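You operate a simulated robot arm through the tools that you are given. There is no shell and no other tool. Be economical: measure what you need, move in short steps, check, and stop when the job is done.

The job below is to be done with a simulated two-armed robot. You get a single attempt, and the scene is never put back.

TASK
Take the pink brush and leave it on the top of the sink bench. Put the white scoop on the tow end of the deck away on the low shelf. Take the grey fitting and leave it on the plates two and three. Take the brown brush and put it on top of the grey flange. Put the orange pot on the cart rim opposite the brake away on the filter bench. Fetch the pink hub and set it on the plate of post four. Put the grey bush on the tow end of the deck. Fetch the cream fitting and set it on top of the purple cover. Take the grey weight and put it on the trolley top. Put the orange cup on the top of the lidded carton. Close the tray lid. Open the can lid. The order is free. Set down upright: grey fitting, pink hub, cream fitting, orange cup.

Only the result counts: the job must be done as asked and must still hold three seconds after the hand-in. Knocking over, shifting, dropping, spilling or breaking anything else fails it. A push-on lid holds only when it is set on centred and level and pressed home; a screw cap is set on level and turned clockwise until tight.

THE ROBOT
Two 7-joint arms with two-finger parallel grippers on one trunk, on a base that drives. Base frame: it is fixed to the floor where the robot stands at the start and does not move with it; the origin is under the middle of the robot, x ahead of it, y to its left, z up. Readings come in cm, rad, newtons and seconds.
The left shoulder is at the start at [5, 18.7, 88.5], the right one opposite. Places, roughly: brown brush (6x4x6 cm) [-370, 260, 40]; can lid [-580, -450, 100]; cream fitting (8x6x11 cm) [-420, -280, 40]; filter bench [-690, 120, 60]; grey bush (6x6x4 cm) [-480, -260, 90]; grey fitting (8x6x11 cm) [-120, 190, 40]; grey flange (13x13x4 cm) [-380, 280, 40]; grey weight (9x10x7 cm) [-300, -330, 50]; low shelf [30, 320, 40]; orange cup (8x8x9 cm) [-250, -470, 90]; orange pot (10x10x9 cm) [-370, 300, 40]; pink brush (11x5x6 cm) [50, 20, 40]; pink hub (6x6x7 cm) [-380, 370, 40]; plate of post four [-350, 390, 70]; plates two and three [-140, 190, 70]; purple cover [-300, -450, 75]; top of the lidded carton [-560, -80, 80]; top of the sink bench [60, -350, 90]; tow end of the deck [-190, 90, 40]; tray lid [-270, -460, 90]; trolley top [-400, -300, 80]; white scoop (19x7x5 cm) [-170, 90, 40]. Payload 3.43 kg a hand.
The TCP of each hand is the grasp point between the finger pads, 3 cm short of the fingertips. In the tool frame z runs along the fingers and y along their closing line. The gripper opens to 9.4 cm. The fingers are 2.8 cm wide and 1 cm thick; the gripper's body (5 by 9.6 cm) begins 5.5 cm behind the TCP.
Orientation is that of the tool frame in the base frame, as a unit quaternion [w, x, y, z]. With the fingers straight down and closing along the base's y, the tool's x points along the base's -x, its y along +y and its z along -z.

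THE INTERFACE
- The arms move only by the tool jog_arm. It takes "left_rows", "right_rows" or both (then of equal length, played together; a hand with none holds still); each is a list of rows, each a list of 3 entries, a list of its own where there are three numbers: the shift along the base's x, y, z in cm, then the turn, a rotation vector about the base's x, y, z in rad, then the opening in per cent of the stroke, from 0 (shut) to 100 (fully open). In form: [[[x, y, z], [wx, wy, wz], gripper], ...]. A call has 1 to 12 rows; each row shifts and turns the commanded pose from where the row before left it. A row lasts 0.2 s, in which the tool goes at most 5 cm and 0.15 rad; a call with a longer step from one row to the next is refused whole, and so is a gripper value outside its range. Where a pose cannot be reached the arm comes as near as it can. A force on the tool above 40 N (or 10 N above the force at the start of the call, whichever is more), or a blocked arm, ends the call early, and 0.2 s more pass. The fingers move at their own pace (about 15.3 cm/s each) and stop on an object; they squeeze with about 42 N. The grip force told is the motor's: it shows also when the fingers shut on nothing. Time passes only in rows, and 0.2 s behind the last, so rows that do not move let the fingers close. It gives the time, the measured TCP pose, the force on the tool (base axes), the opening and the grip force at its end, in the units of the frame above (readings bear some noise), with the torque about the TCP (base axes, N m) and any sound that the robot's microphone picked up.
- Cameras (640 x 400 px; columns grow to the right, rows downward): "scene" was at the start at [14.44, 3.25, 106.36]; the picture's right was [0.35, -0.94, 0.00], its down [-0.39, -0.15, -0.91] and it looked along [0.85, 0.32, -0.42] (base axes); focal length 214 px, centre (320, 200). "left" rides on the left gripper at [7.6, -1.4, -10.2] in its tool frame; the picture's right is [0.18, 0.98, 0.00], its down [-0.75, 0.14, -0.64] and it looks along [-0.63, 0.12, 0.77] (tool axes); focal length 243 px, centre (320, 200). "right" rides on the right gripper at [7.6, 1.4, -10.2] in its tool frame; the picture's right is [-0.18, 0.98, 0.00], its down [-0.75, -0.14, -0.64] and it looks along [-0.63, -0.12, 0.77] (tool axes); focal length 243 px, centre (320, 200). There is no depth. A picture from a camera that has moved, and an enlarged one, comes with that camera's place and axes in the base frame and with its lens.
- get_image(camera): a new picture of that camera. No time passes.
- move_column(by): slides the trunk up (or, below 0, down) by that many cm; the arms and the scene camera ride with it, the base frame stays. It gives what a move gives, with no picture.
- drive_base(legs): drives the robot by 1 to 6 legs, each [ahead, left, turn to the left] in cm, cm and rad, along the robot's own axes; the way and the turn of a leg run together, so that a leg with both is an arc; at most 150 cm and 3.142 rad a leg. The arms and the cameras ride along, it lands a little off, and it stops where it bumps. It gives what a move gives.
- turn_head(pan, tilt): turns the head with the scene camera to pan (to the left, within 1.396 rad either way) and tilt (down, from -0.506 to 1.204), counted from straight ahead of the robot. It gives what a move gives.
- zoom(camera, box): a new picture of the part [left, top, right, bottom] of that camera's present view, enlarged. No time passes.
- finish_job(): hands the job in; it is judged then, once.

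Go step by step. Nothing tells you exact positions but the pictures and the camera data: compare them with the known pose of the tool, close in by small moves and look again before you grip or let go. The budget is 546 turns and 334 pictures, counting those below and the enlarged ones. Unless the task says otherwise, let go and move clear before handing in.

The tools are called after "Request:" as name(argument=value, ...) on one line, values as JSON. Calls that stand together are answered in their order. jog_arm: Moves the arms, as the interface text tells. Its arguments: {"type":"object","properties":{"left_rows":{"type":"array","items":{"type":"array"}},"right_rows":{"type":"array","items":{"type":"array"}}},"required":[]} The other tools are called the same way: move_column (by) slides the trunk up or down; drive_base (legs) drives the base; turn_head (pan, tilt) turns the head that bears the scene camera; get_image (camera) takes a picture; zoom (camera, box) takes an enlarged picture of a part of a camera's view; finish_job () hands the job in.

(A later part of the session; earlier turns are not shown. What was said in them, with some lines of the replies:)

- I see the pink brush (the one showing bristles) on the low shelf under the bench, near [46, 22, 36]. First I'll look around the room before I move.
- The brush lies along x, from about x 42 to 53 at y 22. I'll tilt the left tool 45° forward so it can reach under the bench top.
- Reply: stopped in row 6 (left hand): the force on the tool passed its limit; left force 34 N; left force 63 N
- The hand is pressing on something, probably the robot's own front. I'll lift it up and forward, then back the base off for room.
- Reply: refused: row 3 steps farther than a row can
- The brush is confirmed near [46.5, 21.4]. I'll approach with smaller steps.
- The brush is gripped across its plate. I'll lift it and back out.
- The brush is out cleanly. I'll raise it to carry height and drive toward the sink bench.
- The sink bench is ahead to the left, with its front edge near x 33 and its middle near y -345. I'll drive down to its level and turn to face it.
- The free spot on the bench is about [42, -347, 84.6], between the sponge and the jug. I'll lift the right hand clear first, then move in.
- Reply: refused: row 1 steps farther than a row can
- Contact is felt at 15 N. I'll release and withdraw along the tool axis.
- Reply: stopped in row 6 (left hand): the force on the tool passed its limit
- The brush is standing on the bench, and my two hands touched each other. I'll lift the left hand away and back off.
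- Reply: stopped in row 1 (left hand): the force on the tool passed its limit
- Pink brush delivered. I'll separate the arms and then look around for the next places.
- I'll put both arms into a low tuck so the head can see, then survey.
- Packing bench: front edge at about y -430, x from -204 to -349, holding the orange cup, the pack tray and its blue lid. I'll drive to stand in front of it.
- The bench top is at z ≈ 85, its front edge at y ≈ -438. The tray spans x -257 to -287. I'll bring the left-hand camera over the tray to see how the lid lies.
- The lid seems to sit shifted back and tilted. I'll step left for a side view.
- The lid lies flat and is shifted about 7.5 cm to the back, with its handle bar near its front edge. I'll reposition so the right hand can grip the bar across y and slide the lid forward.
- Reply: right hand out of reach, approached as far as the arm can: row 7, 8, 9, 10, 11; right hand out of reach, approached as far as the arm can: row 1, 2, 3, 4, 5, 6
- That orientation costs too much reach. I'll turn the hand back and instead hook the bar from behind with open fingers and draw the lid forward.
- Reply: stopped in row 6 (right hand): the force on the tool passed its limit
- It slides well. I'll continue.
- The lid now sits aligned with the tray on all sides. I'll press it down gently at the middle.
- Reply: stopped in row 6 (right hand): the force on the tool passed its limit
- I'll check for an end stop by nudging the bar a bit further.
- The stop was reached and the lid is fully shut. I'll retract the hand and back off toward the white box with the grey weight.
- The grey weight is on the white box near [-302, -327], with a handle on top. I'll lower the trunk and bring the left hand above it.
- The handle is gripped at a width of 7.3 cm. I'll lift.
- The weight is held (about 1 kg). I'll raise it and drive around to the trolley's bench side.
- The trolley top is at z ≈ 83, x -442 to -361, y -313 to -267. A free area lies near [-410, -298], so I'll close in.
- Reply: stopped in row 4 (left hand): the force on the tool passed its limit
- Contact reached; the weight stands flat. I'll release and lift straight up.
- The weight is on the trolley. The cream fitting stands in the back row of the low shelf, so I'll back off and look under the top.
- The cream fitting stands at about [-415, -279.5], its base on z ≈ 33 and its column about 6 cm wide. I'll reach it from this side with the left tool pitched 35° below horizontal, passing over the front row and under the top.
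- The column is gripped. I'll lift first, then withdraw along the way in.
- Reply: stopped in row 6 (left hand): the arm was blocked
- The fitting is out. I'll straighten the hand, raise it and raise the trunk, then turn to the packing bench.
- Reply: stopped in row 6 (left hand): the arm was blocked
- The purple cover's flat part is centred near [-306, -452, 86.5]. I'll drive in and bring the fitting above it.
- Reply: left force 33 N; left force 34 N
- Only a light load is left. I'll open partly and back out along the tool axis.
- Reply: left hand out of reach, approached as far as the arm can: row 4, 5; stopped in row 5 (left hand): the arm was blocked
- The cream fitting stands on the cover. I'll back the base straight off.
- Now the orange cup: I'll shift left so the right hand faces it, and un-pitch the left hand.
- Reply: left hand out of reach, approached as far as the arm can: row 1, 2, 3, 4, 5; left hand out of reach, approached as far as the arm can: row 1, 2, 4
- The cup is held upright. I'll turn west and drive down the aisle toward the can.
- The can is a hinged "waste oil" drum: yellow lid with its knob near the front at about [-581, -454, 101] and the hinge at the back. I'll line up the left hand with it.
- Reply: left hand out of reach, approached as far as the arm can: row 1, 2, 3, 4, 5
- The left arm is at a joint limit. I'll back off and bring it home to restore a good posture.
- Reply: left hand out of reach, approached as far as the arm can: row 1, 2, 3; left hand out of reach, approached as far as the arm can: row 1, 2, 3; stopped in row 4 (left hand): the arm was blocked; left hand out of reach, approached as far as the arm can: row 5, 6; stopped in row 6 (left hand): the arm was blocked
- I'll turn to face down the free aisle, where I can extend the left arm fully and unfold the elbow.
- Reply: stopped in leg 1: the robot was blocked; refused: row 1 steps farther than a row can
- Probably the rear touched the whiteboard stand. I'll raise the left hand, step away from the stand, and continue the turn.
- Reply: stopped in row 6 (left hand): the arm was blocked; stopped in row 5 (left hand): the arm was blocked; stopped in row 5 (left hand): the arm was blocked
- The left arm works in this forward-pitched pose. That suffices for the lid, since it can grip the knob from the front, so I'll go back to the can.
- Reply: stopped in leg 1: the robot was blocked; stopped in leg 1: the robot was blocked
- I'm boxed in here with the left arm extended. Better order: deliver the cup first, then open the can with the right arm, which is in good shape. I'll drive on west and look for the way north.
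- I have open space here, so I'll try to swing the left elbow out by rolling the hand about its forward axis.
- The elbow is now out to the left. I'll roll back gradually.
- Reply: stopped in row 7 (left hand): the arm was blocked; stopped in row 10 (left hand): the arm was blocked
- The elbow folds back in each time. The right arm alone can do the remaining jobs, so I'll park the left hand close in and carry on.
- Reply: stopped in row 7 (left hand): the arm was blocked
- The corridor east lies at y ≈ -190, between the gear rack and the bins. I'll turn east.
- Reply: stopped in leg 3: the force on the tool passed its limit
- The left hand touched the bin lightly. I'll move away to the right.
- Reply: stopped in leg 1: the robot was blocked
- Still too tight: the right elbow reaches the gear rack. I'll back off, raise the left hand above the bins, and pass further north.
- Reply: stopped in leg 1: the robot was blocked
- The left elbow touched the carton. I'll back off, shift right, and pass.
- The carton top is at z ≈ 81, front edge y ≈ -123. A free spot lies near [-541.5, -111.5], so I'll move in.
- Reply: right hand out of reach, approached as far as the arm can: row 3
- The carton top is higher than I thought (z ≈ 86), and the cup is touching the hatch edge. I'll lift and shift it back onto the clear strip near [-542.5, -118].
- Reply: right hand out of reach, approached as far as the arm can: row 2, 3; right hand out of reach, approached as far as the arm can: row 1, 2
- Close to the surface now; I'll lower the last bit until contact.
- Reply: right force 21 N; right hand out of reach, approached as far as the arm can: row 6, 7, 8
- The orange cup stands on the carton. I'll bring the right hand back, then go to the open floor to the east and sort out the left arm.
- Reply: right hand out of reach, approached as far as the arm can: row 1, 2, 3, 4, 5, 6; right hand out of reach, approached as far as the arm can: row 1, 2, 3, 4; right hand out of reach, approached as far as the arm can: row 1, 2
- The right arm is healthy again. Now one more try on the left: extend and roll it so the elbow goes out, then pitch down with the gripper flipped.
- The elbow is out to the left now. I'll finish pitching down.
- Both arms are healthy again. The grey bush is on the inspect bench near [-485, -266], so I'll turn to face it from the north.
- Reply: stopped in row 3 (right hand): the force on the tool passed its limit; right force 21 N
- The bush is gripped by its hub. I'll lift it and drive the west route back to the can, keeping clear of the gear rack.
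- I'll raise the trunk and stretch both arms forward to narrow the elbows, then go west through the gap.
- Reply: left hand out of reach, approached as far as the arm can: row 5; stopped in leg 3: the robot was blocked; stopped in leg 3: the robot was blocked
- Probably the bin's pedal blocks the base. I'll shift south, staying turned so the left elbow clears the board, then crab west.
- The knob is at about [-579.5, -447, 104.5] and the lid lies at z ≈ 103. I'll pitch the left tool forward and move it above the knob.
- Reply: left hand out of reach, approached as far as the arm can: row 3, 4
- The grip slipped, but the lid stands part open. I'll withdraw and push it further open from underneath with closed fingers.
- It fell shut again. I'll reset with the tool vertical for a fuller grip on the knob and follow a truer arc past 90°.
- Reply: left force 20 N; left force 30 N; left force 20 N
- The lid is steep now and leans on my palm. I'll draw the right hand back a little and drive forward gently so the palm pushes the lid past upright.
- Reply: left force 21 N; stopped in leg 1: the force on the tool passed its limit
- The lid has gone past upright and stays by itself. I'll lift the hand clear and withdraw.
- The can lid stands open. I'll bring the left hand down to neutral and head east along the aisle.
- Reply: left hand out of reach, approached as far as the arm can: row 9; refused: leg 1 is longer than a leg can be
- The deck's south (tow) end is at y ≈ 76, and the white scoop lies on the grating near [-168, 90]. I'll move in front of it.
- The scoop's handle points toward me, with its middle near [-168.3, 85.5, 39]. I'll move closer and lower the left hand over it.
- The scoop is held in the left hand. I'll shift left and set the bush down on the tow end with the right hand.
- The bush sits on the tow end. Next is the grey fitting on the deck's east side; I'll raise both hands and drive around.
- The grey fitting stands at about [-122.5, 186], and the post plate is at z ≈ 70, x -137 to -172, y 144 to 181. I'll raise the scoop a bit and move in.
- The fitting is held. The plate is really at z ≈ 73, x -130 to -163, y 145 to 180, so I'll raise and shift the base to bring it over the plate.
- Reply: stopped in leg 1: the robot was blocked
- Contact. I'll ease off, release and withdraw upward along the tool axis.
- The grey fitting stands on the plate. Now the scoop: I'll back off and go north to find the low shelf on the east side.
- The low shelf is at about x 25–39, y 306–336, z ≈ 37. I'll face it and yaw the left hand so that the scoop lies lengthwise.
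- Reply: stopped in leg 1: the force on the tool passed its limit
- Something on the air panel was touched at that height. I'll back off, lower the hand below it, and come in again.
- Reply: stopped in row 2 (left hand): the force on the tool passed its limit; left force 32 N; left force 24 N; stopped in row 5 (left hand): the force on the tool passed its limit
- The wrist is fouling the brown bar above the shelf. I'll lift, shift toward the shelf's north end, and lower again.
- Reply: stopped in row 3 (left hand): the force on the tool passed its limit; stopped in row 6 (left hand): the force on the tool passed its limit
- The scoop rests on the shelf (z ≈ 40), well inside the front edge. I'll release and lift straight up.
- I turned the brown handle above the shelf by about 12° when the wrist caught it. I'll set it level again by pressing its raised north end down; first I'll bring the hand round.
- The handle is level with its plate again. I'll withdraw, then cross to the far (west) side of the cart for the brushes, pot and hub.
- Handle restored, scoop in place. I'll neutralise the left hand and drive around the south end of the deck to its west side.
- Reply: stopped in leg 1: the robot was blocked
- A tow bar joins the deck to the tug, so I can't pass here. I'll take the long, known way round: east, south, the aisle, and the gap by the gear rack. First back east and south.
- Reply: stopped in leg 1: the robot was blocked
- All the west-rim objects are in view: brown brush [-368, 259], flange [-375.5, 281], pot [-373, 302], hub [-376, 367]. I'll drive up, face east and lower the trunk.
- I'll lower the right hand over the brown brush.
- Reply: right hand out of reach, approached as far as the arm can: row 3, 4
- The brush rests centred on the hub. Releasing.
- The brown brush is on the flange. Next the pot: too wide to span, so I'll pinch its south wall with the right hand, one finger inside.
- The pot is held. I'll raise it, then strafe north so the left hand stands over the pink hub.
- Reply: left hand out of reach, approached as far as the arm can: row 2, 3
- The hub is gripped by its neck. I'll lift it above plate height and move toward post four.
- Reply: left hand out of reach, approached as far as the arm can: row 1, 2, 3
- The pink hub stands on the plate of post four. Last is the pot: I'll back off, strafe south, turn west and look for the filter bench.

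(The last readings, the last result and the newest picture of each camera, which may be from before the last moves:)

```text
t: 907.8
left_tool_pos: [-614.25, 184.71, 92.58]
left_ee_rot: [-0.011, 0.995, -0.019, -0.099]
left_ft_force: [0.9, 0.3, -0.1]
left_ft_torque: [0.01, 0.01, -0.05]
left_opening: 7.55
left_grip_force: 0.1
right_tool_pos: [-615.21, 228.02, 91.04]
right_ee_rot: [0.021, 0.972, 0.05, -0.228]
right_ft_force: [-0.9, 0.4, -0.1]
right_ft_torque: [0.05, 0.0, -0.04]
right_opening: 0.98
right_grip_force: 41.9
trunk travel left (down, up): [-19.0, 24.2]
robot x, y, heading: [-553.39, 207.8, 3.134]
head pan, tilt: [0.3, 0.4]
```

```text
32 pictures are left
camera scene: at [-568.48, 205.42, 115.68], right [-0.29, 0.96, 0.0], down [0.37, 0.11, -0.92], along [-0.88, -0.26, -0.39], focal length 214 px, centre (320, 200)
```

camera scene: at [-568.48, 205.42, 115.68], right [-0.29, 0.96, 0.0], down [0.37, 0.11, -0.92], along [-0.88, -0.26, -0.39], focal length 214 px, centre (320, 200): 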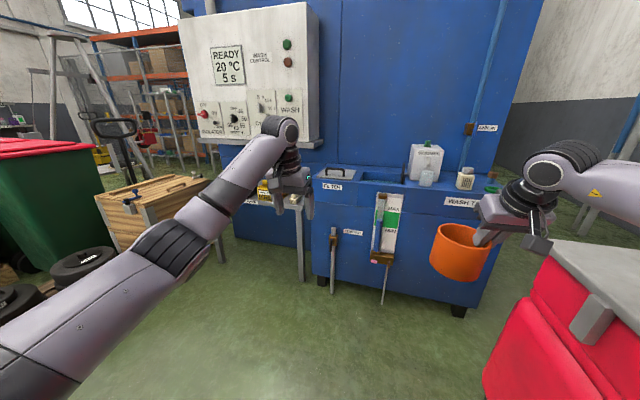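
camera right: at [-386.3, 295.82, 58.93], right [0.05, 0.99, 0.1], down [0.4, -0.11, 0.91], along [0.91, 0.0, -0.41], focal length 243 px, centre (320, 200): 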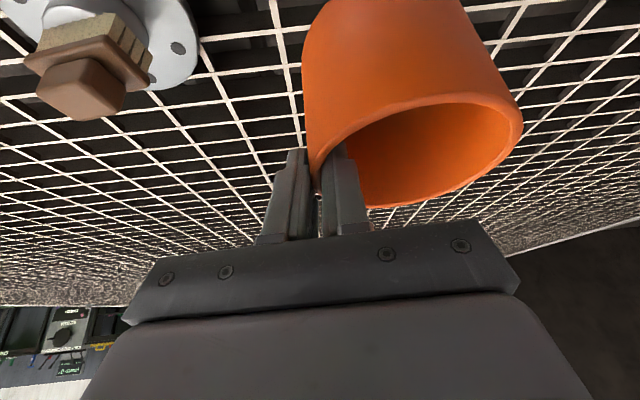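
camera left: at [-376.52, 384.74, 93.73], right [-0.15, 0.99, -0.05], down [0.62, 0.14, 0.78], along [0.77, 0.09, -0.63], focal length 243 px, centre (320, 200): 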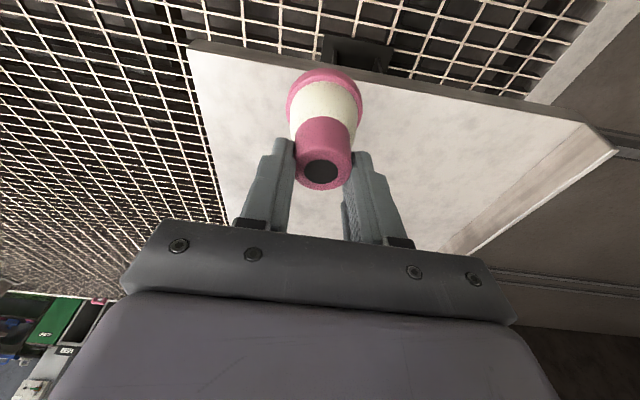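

Request:
zoom(camera="scene", box=[180, 140, 370, 290])

```text
2.67 times, centred on (275, 215) of scene
camera zoom: at [-568.48, 205.42, 115.68], right [-0.29, 0.96, 0.0], down [0.37, 0.11, -0.92], along [-0.88, -0.26, -0.39], focal length 572 px, centre (440, 160)
```

zoom: 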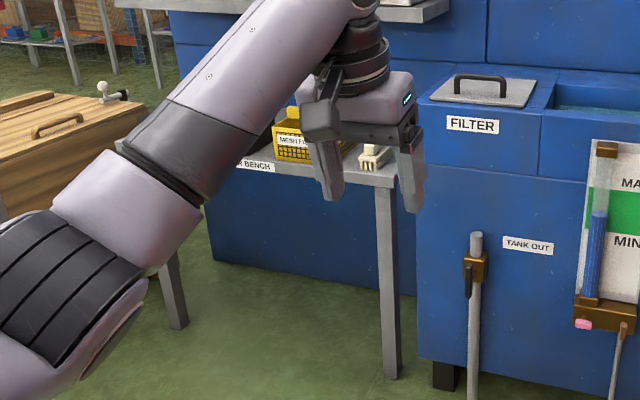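

The filter bench is the small grey table with its front edge at x ≈ -680, y 89–158, z ≈ 59. I'll come round in front of it.

Request:
drive_base(legs=[[45, 62, 0]])

Request:
turn_head(pan=0.0, tilt=0.6)

Request:
get_image(camera="scene")

```text
t: 910.0
left_tool_pos: [-634.2, 166.65, 92.52]
left_ee_rot: [-0.01, 0.995, -0.018, -0.099]
left_ft_force: [-0.1, -0.4, 0.3]
left_ft_torque: [0.02, 0.01, 0.04]
left_opening: 7.55
left_grip_force: 0.0
right_tool_pos: [-635.09, 209.98, 90.99]
right_ee_rot: [0.022, 0.972, 0.051, -0.228]
right_ft_force: [0.0, -0.2, -1.8]
right_ft_torque: [0.06, -0.02, -0.01]
right_opening: 0.94
right_grip_force: 41.5
trunk travel left (down, up): [-19.0, 24.2]
robot x, y, heading: [-573.63, 189.96, 3.135]
head pan, tilt: [0.3, 0.4]
stopped in leg 1: the robot was blocked; the commanded pose is now the measured one
```

```text
t: 910.9
left_tool_pos: [-634.16, 166.6, 92.54]
left_ee_rot: [-0.011, 0.995, -0.019, -0.099]
left_ft_force: [-0.6, -0.8, -0.3]
left_ft_torque: [0.0, 0.05, -0.03]
left_opening: 7.54
left_grip_force: 0.0
right_tool_pos: [-635.15, 209.94, 91.15]
right_ee_rot: [0.021, 0.972, 0.051, -0.228]
right_ft_force: [1.0, 0.1, -0.6]
right_ft_torque: [0.02, 0.02, 0.01]
right_opening: 0.95
right_grip_force: 42.6
trunk travel left (down, up): [-19.0, 24.2]
robot x, y, heading: [-573.65, 189.81, 3.131]
head pan, tilt: [0.0, 0.6]
```

```text
30 pictures are left
camera scene: at [-588.45, 190.16, 113.86], right [0.01, 1.0, 0.0], down [0.56, 0.0, -0.83], along [-0.83, 0.01, -0.56], focal length 214 px, centre (320, 200)
```

scene: 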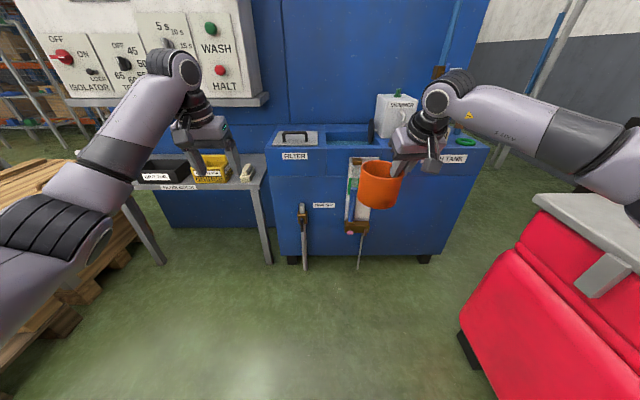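

Request:
jog_arm(left_rows=[[[3.5, 0, 0], [0, 0, 0], 100], [[3.5, 0, 0], [0, 0, 0], 100], [[3.5, 0, 0], [0, 0, 0], 100], [[3.5, 0, 0], [0, 0, 0], 100]])

Request:
drive_base(legs=[[32, -2, 0], [0, 46, 0]])

Request:
get_image(camera="scene")

```text
t: 911.9
left_tool_pos: [-620.12, 166.7, 92.53]
left_ee_rot: [-0.01, 0.995, -0.018, -0.098]
left_ft_force: [-0.1, -1.1, -0.1]
left_ft_torque: [0.0, -0.01, -0.01]
left_opening: 9.41
left_grip_force: 0.0
right_tool_pos: [-635.11, 209.96, 91.17]
right_ee_rot: [0.021, 0.972, 0.051, -0.229]
right_ft_force: [-0.1, -0.1, -0.4]
right_ft_torque: [0.04, -0.01, -0.01]
right_opening: 0.94
right_grip_force: 42.1
trunk travel left (down, up): [-19.0, 24.2]
robot x, y, heading: [-573.6, 190.12, 3.131]
head pan, tilt: [0.0, 0.6]
```

```text
t: 916.3
left_tool_pos: [-652.81, 124.12, 92.56]
left_ee_rot: [-0.011, 0.995, -0.011, -0.099]
left_ft_force: [0.4, 0.4, 0.7]
left_ft_torque: [-0.03, 0.03, 0.03]
left_opening: 9.42
left_grip_force: 0.0
right_tool_pos: [-668.23, 167.21, 91.2]
right_ee_rot: [0.022, 0.972, 0.057, -0.228]
right_ft_force: [-1.0, -0.4, -0.8]
right_ft_torque: [0.09, 0.04, -0.01]
right_opening: 0.93
right_grip_force: 41.7
trunk travel left (down, up): [-19.0, 24.2]
robot x, y, heading: [-606.48, 148.14, -3.139]
head pan, tilt: [0.0, 0.6]
```

```text
29 pictures are left
camera scene: at [-621.43, 147.82, 113.85], right [0.0, 1.0, 0.0], down [0.56, 0.0, -0.83], along [-0.83, 0.0, -0.56], focal length 214 px, centre (320, 200)
```

scene: 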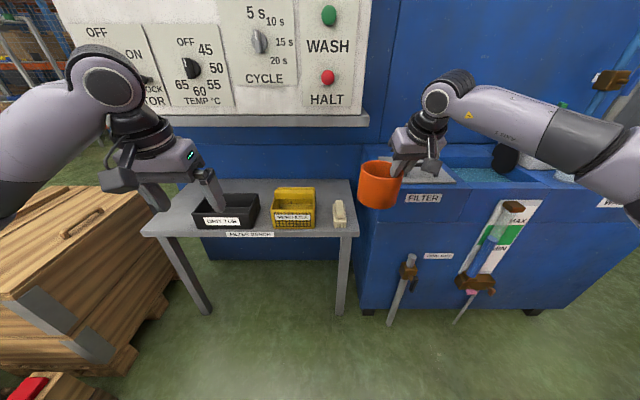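

A free spot on the bench is behind the white brush at its north end, about [-699, 152]. I'll move in for a closer look.

Request:
drive_base(legs=[[0, 9, 0], [24, 0, 0]])

Request:
turn_head(pan=-0.1, tilt=0.85)

Request:
get_image(camera="scene")

```text
t: 918.9
left_tool_pos: [-676.84, 114.78, 92.49]
left_ee_rot: [-0.01, 0.995, -0.01, -0.098]
left_ft_force: [0.1, 0.6, -0.4]
left_ft_torque: [0.02, -0.03, -0.01]
left_opening: 9.4
left_grip_force: 0.0
right_tool_pos: [-692.15, 157.64, 90.99]
right_ee_rot: [0.022, 0.973, 0.058, -0.222]
right_ft_force: [0.2, -0.1, 0.0]
right_ft_torque: [0.04, 0.05, 0.0]
right_opening: 0.92
right_grip_force: 42.2
trunk travel left (down, up): [-19.0, 24.2]
robot x, y, heading: [-630.92, 138.67, -3.136]
head pan, tilt: [0.0, 0.6]
stopped in leg 2: the force on the tool passed its limit (the readings are from after the stop); the commanded pose is now the measured one
```

```text
t: 919.7
left_tool_pos: [-676.88, 114.81, 92.57]
left_ee_rot: [-0.01, 0.995, -0.01, -0.098]
left_ft_force: [-0.4, 0.3, -0.3]
left_ft_torque: [-0.05, 0.01, 0.0]
left_opening: 9.42
left_grip_force: 0.0
right_tool_pos: [-692.12, 157.6, 91.01]
right_ee_rot: [0.023, 0.973, 0.058, -0.223]
right_ft_force: [1.7, 0.2, -0.3]
right_ft_torque: [0.03, 0.16, -0.03]
right_opening: 0.92
right_grip_force: 42.1
trunk travel left (down, up): [-19.0, 24.2]
robot x, y, heading: [-630.79, 138.5, -3.129]
head pan, tilt: [-0.099, 0.85]
```

```text
28 pictures are left
camera scene: at [-644.46, 139.39, 111.77], right [0.09, 1.0, 0.0], down [0.75, -0.07, -0.66], along [-0.66, 0.06, -0.75], focal length 214 px, centre (320, 200)
```

scene: 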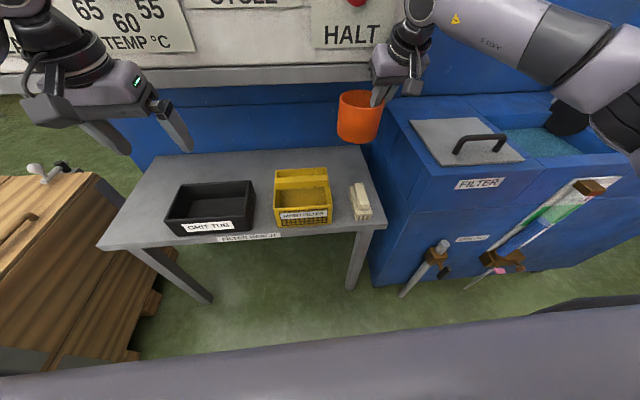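

The hand touched the control box above. The clear front-left end of the bench near [-694, 89] is better; I'll back off, shift south, and turn a little left to bring the pot there.

Request:
drive_base(legs=[[-10, 0, 0], [0, 34, 0], [0, 0, 0.43]])

Request:
turn_head(pan=-0.2, tilt=0.75)

Request:
get_image(camera="scene")

```text
t: 923.9
left_tool_pos: [-652.86, 62.99, 92.43]
left_ee_rot: [0.011, 0.975, 0.197, -0.098]
left_ft_force: [0.0, 0.3, -1.4]
left_ft_torque: [0.02, 0.01, 0.0]
left_opening: 9.41
left_grip_force: 0.0
right_tool_pos: [-684.38, 95.99, 90.99]
right_ee_rot: [0.068, 0.939, 0.26, -0.213]
right_ft_force: [-0.2, 0.1, -0.5]
right_ft_torque: [0.05, -0.01, 0.03]
right_opening: 0.89
right_grip_force: 42.2
trunk travel left (down, up): [-19.0, 24.2]
robot x, y, heading: [-620.26, 103.68, -2.716]
head pan, tilt: [-0.099, 0.85]
```

```text
t: 924.6
left_tool_pos: [-652.95, 63.03, 92.46]
left_ee_rot: [0.011, 0.975, 0.198, -0.098]
left_ft_force: [0.8, 0.3, 0.2]
left_ft_torque: [0.01, -0.01, -0.04]
left_opening: 9.41
left_grip_force: 0.0
right_tool_pos: [-684.46, 95.99, 91.03]
right_ee_rot: [0.068, 0.939, 0.26, -0.213]
right_ft_force: [1.1, 0.4, -1.5]
right_ft_torque: [0.0, 0.03, 0.01]
right_opening: 0.9
right_grip_force: 42.1
trunk travel left (down, up): [-19.0, 24.2]
robot x, y, heading: [-620.48, 103.93, -2.715]
head pan, tilt: [-0.201, 0.75]
```

```text
27 pictures are left
camera scene: at [-634.04, 99.46, 112.56], right [-0.22, 0.97, 0.0], down [0.66, 0.15, -0.73], along [-0.71, -0.16, -0.68], focal length 214 px, centre (320, 200)
```

scene: 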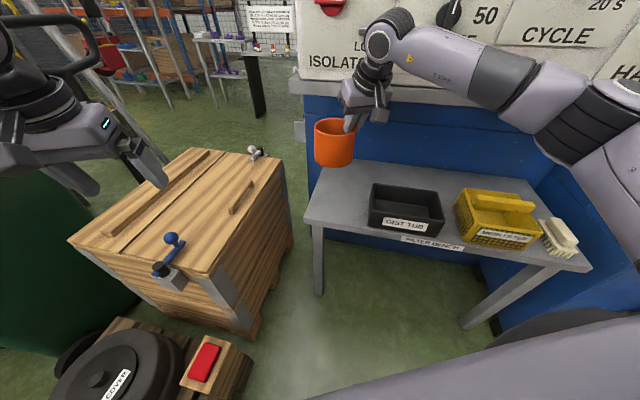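

Request:
jog_arm(right_rows=[[[0, 0, -4], [0, 0, 0], 0], [[0, 0, -4], [0, 0, 0], 0], [[0, 0, -4], [0, 0, 0], 0], [[0, 0, -3], [0, 0, 0], 0]])

Request:
drive_base(legs=[[9, -8, 0]])

Request:
zoom(camera="scene", box=[240, 80, 480, 260])

```text
t: 925.6
left_tool_pos: [-652.97, 63.03, 92.42]
left_ee_rot: [0.012, 0.975, 0.198, -0.097]
left_ft_force: [0.0, -0.3, -1.2]
left_ft_torque: [-0.01, -0.01, 0.01]
left_opening: 9.4
left_grip_force: 0.0
right_tool_pos: [-684.32, 95.85, 75.63]
right_ee_rot: [0.068, 0.939, 0.26, -0.213]
right_ft_force: [0.0, 0.1, 0.0]
right_ft_torque: [0.03, 0.03, 0.0]
right_opening: 0.91
right_grip_force: 42.2
trunk travel left (down, up): [-19.0, 24.2]
robot x, y, heading: [-620.57, 103.65, -2.715]
head pan, tilt: [-0.201, 0.75]
```

```text
t: 926.8
left_tool_pos: [-664.9, 66.75, 92.38]
left_ee_rot: [0.011, 0.976, 0.196, -0.099]
left_ft_force: [0.6, -0.1, 0.4]
left_ft_torque: [-0.03, 0.04, 0.01]
left_opening: 9.39
left_grip_force: 0.0
right_tool_pos: [-696.08, 99.49, 75.71]
right_ee_rot: [0.067, 0.94, 0.259, -0.213]
right_ft_force: [-0.3, 0.6, -0.6]
right_ft_torque: [0.07, 0.0, 0.02]
right_opening: 0.91
right_grip_force: 41.7
trunk travel left (down, up): [-19.0, 24.2]
robot x, y, heading: [-632.3, 107.42, -2.719]
head pan, tilt: [-0.201, 0.75]
```

```text
2.22 times, centred on (360, 170) of scene
camera zoom: at [-645.84, 103.16, 112.56], right [-0.22, 0.97, 0.0], down [0.67, 0.15, -0.73], along [-0.71, -0.16, -0.68], focal length 477 px, centre (231, 267)
```

zoom: 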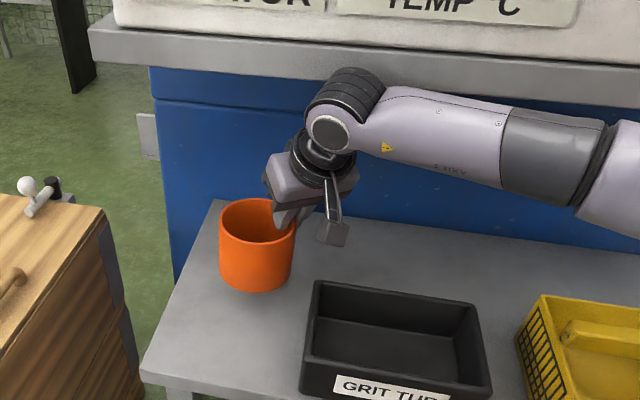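

Request:
jog_arm(right_rows=[[[0, 0, -3], [0, 0, 0], 0], [[0, 0, -2], [0, 0, 0], 0], [[0, 0, -1], [0, 0, 0], 0], [[0, 0, -0.6], [0, 0, 0], 0], [[0, 0, -0.5], [0, 0, 0], 0]])

Request:
zoom(camera="scene", box=[280, 120, 440, 260])

```text
t: 927.9
left_tool_pos: [-664.79, 66.81, 92.44]
left_ee_rot: [0.012, 0.975, 0.197, -0.099]
left_ft_force: [-0.8, -0.3, 0.5]
left_ft_torque: [-0.01, 0.0, 0.02]
left_opening: 9.41
left_grip_force: 0.0
right_tool_pos: [-696.52, 99.36, 70.42]
right_ee_rot: [0.074, 0.937, 0.258, -0.224]
right_ft_force: [-1.6, -0.9, 11.5]
right_ft_torque: [-0.07, 0.17, -0.01]
right_opening: 0.89
right_grip_force: 41.7
trunk travel left (down, up): [-19.0, 24.2]
robot x, y, heading: [-632.01, 107.09, -2.72]
head pan, tilt: [-0.201, 0.75]
stopped in row 5 (right hand): the force on the tool passed its limit (the readings are from after the stop); the commanded pose is now the measured one
```

```text
2.86 times, centred on (360, 190) of scene
camera zoom: at [-645.71, 103.19, 112.56], right [-0.22, 0.98, 0.0], down [0.66, 0.15, -0.73], along [-0.71, -0.16, -0.68], focal length 613 px, centre (206, 229)
```

zoom: 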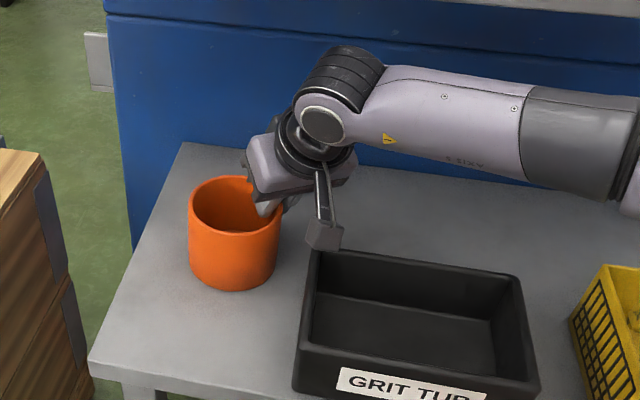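

The pot is down on the bench. I'll release gently and lift out.

Request:
jog_arm(right_rows=[[[0, 0, 0.4], [0, 0, 0], 0], [[0, 0, 0], [0, 0, 0], 30], [[0, 0, 0], [0, 0, 0], 45], [[0, 0, 0], [0, 0, 0], 45], [[0, 0, 2], [0, 0, 0], 45], [[0, 0, 3.5], [0, 0, 0], 45], [[1, 0, 3.5], [0, 0, 0], 45], [[3, 1, 2], [0, 0, 0], 45]])

Request:
drive_base(legs=[[-12, 0, 0]])

Request:
zoom(camera="scene", box=[240, 80, 480, 260])

```text
t: 929.7
left_tool_pos: [-664.8, 66.83, 92.49]
left_ee_rot: [0.011, 0.975, 0.197, -0.098]
left_ft_force: [0.4, 0.4, 0.4]
left_ft_torque: [0.03, 0.0, -0.01]
left_opening: 9.4
left_grip_force: 0.0
right_tool_pos: [-692.63, 100.57, 81.22]
right_ee_rot: [0.071, 0.938, 0.258, -0.22]
right_ft_force: [-0.1, -0.4, -0.4]
right_ft_torque: [0.0, 0.01, -0.03]
right_opening: 4.24
right_grip_force: 0.1
trunk travel left (down, up): [-19.0, 24.2]
robot x, y, heading: [-632.49, 107.92, -2.719]
head pan, tilt: [-0.201, 0.75]
```

```text
t: 930.9
left_tool_pos: [-653.49, 71.75, 92.56]
left_ee_rot: [0.011, 0.975, 0.199, -0.099]
left_ft_force: [0.6, -0.5, -0.2]
left_ft_torque: [0.02, -0.01, 0.0]
left_opening: 9.38
left_grip_force: 0.0
right_tool_pos: [-681.38, 105.45, 81.04]
right_ee_rot: [0.073, 0.937, 0.26, -0.22]
right_ft_force: [-0.3, 0.2, -0.8]
right_ft_torque: [-0.02, 0.02, -0.03]
right_opening: 4.23
right_grip_force: 0.1
trunk travel left (down, up): [-19.0, 24.2]
robot x, y, heading: [-621.14, 112.6, -2.717]
head pan, tilt: [-0.201, 0.75]
```

```text
2.22 times, centred on (360, 170) of scene
camera zoom: at [-634.57, 108.23, 112.57], right [-0.22, 0.97, 0.0], down [0.66, 0.15, -0.73], along [-0.71, -0.16, -0.68], focal length 477 px, centre (231, 267)
```

zoom: 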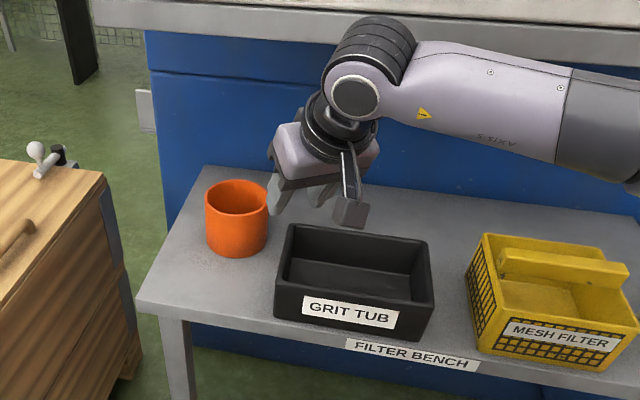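

The pot stands on the filter bench and both hands are clear. All twelve jobs are done, so I'm handing in.

Request:
finish_job()

```text
The job is handed in.
```

I carried out all twelve jobs and handed the job in. I checked each placement in the camera view when I made it, but did not go back to recheck any at the end.

These points could count against it:

- **Grey fitting:** I took the post-two plate on the east side of the deck to be "plates two and three" and set the fitting there. It is the plate nearest the position you gave, but I could not confirm the name.
- **Brown handle above the low shelf:** my wrist turned it about 12° while I was setting down the scoop. I pressed it level again and it looked straight afterwards.
- **Light bumps while driving:** I brushed or was blocked by the red "oily wipes" bin, the carton, the whiteboard stand, the white box, the tow bar, the deck edge and two control panels. I saw nothing knocked over or moved, but I did not measure any of them afterwards.
- **Can lid:** it fell shut once while I was opening it. It now stands open past upright, and I saw it still open later in the run.
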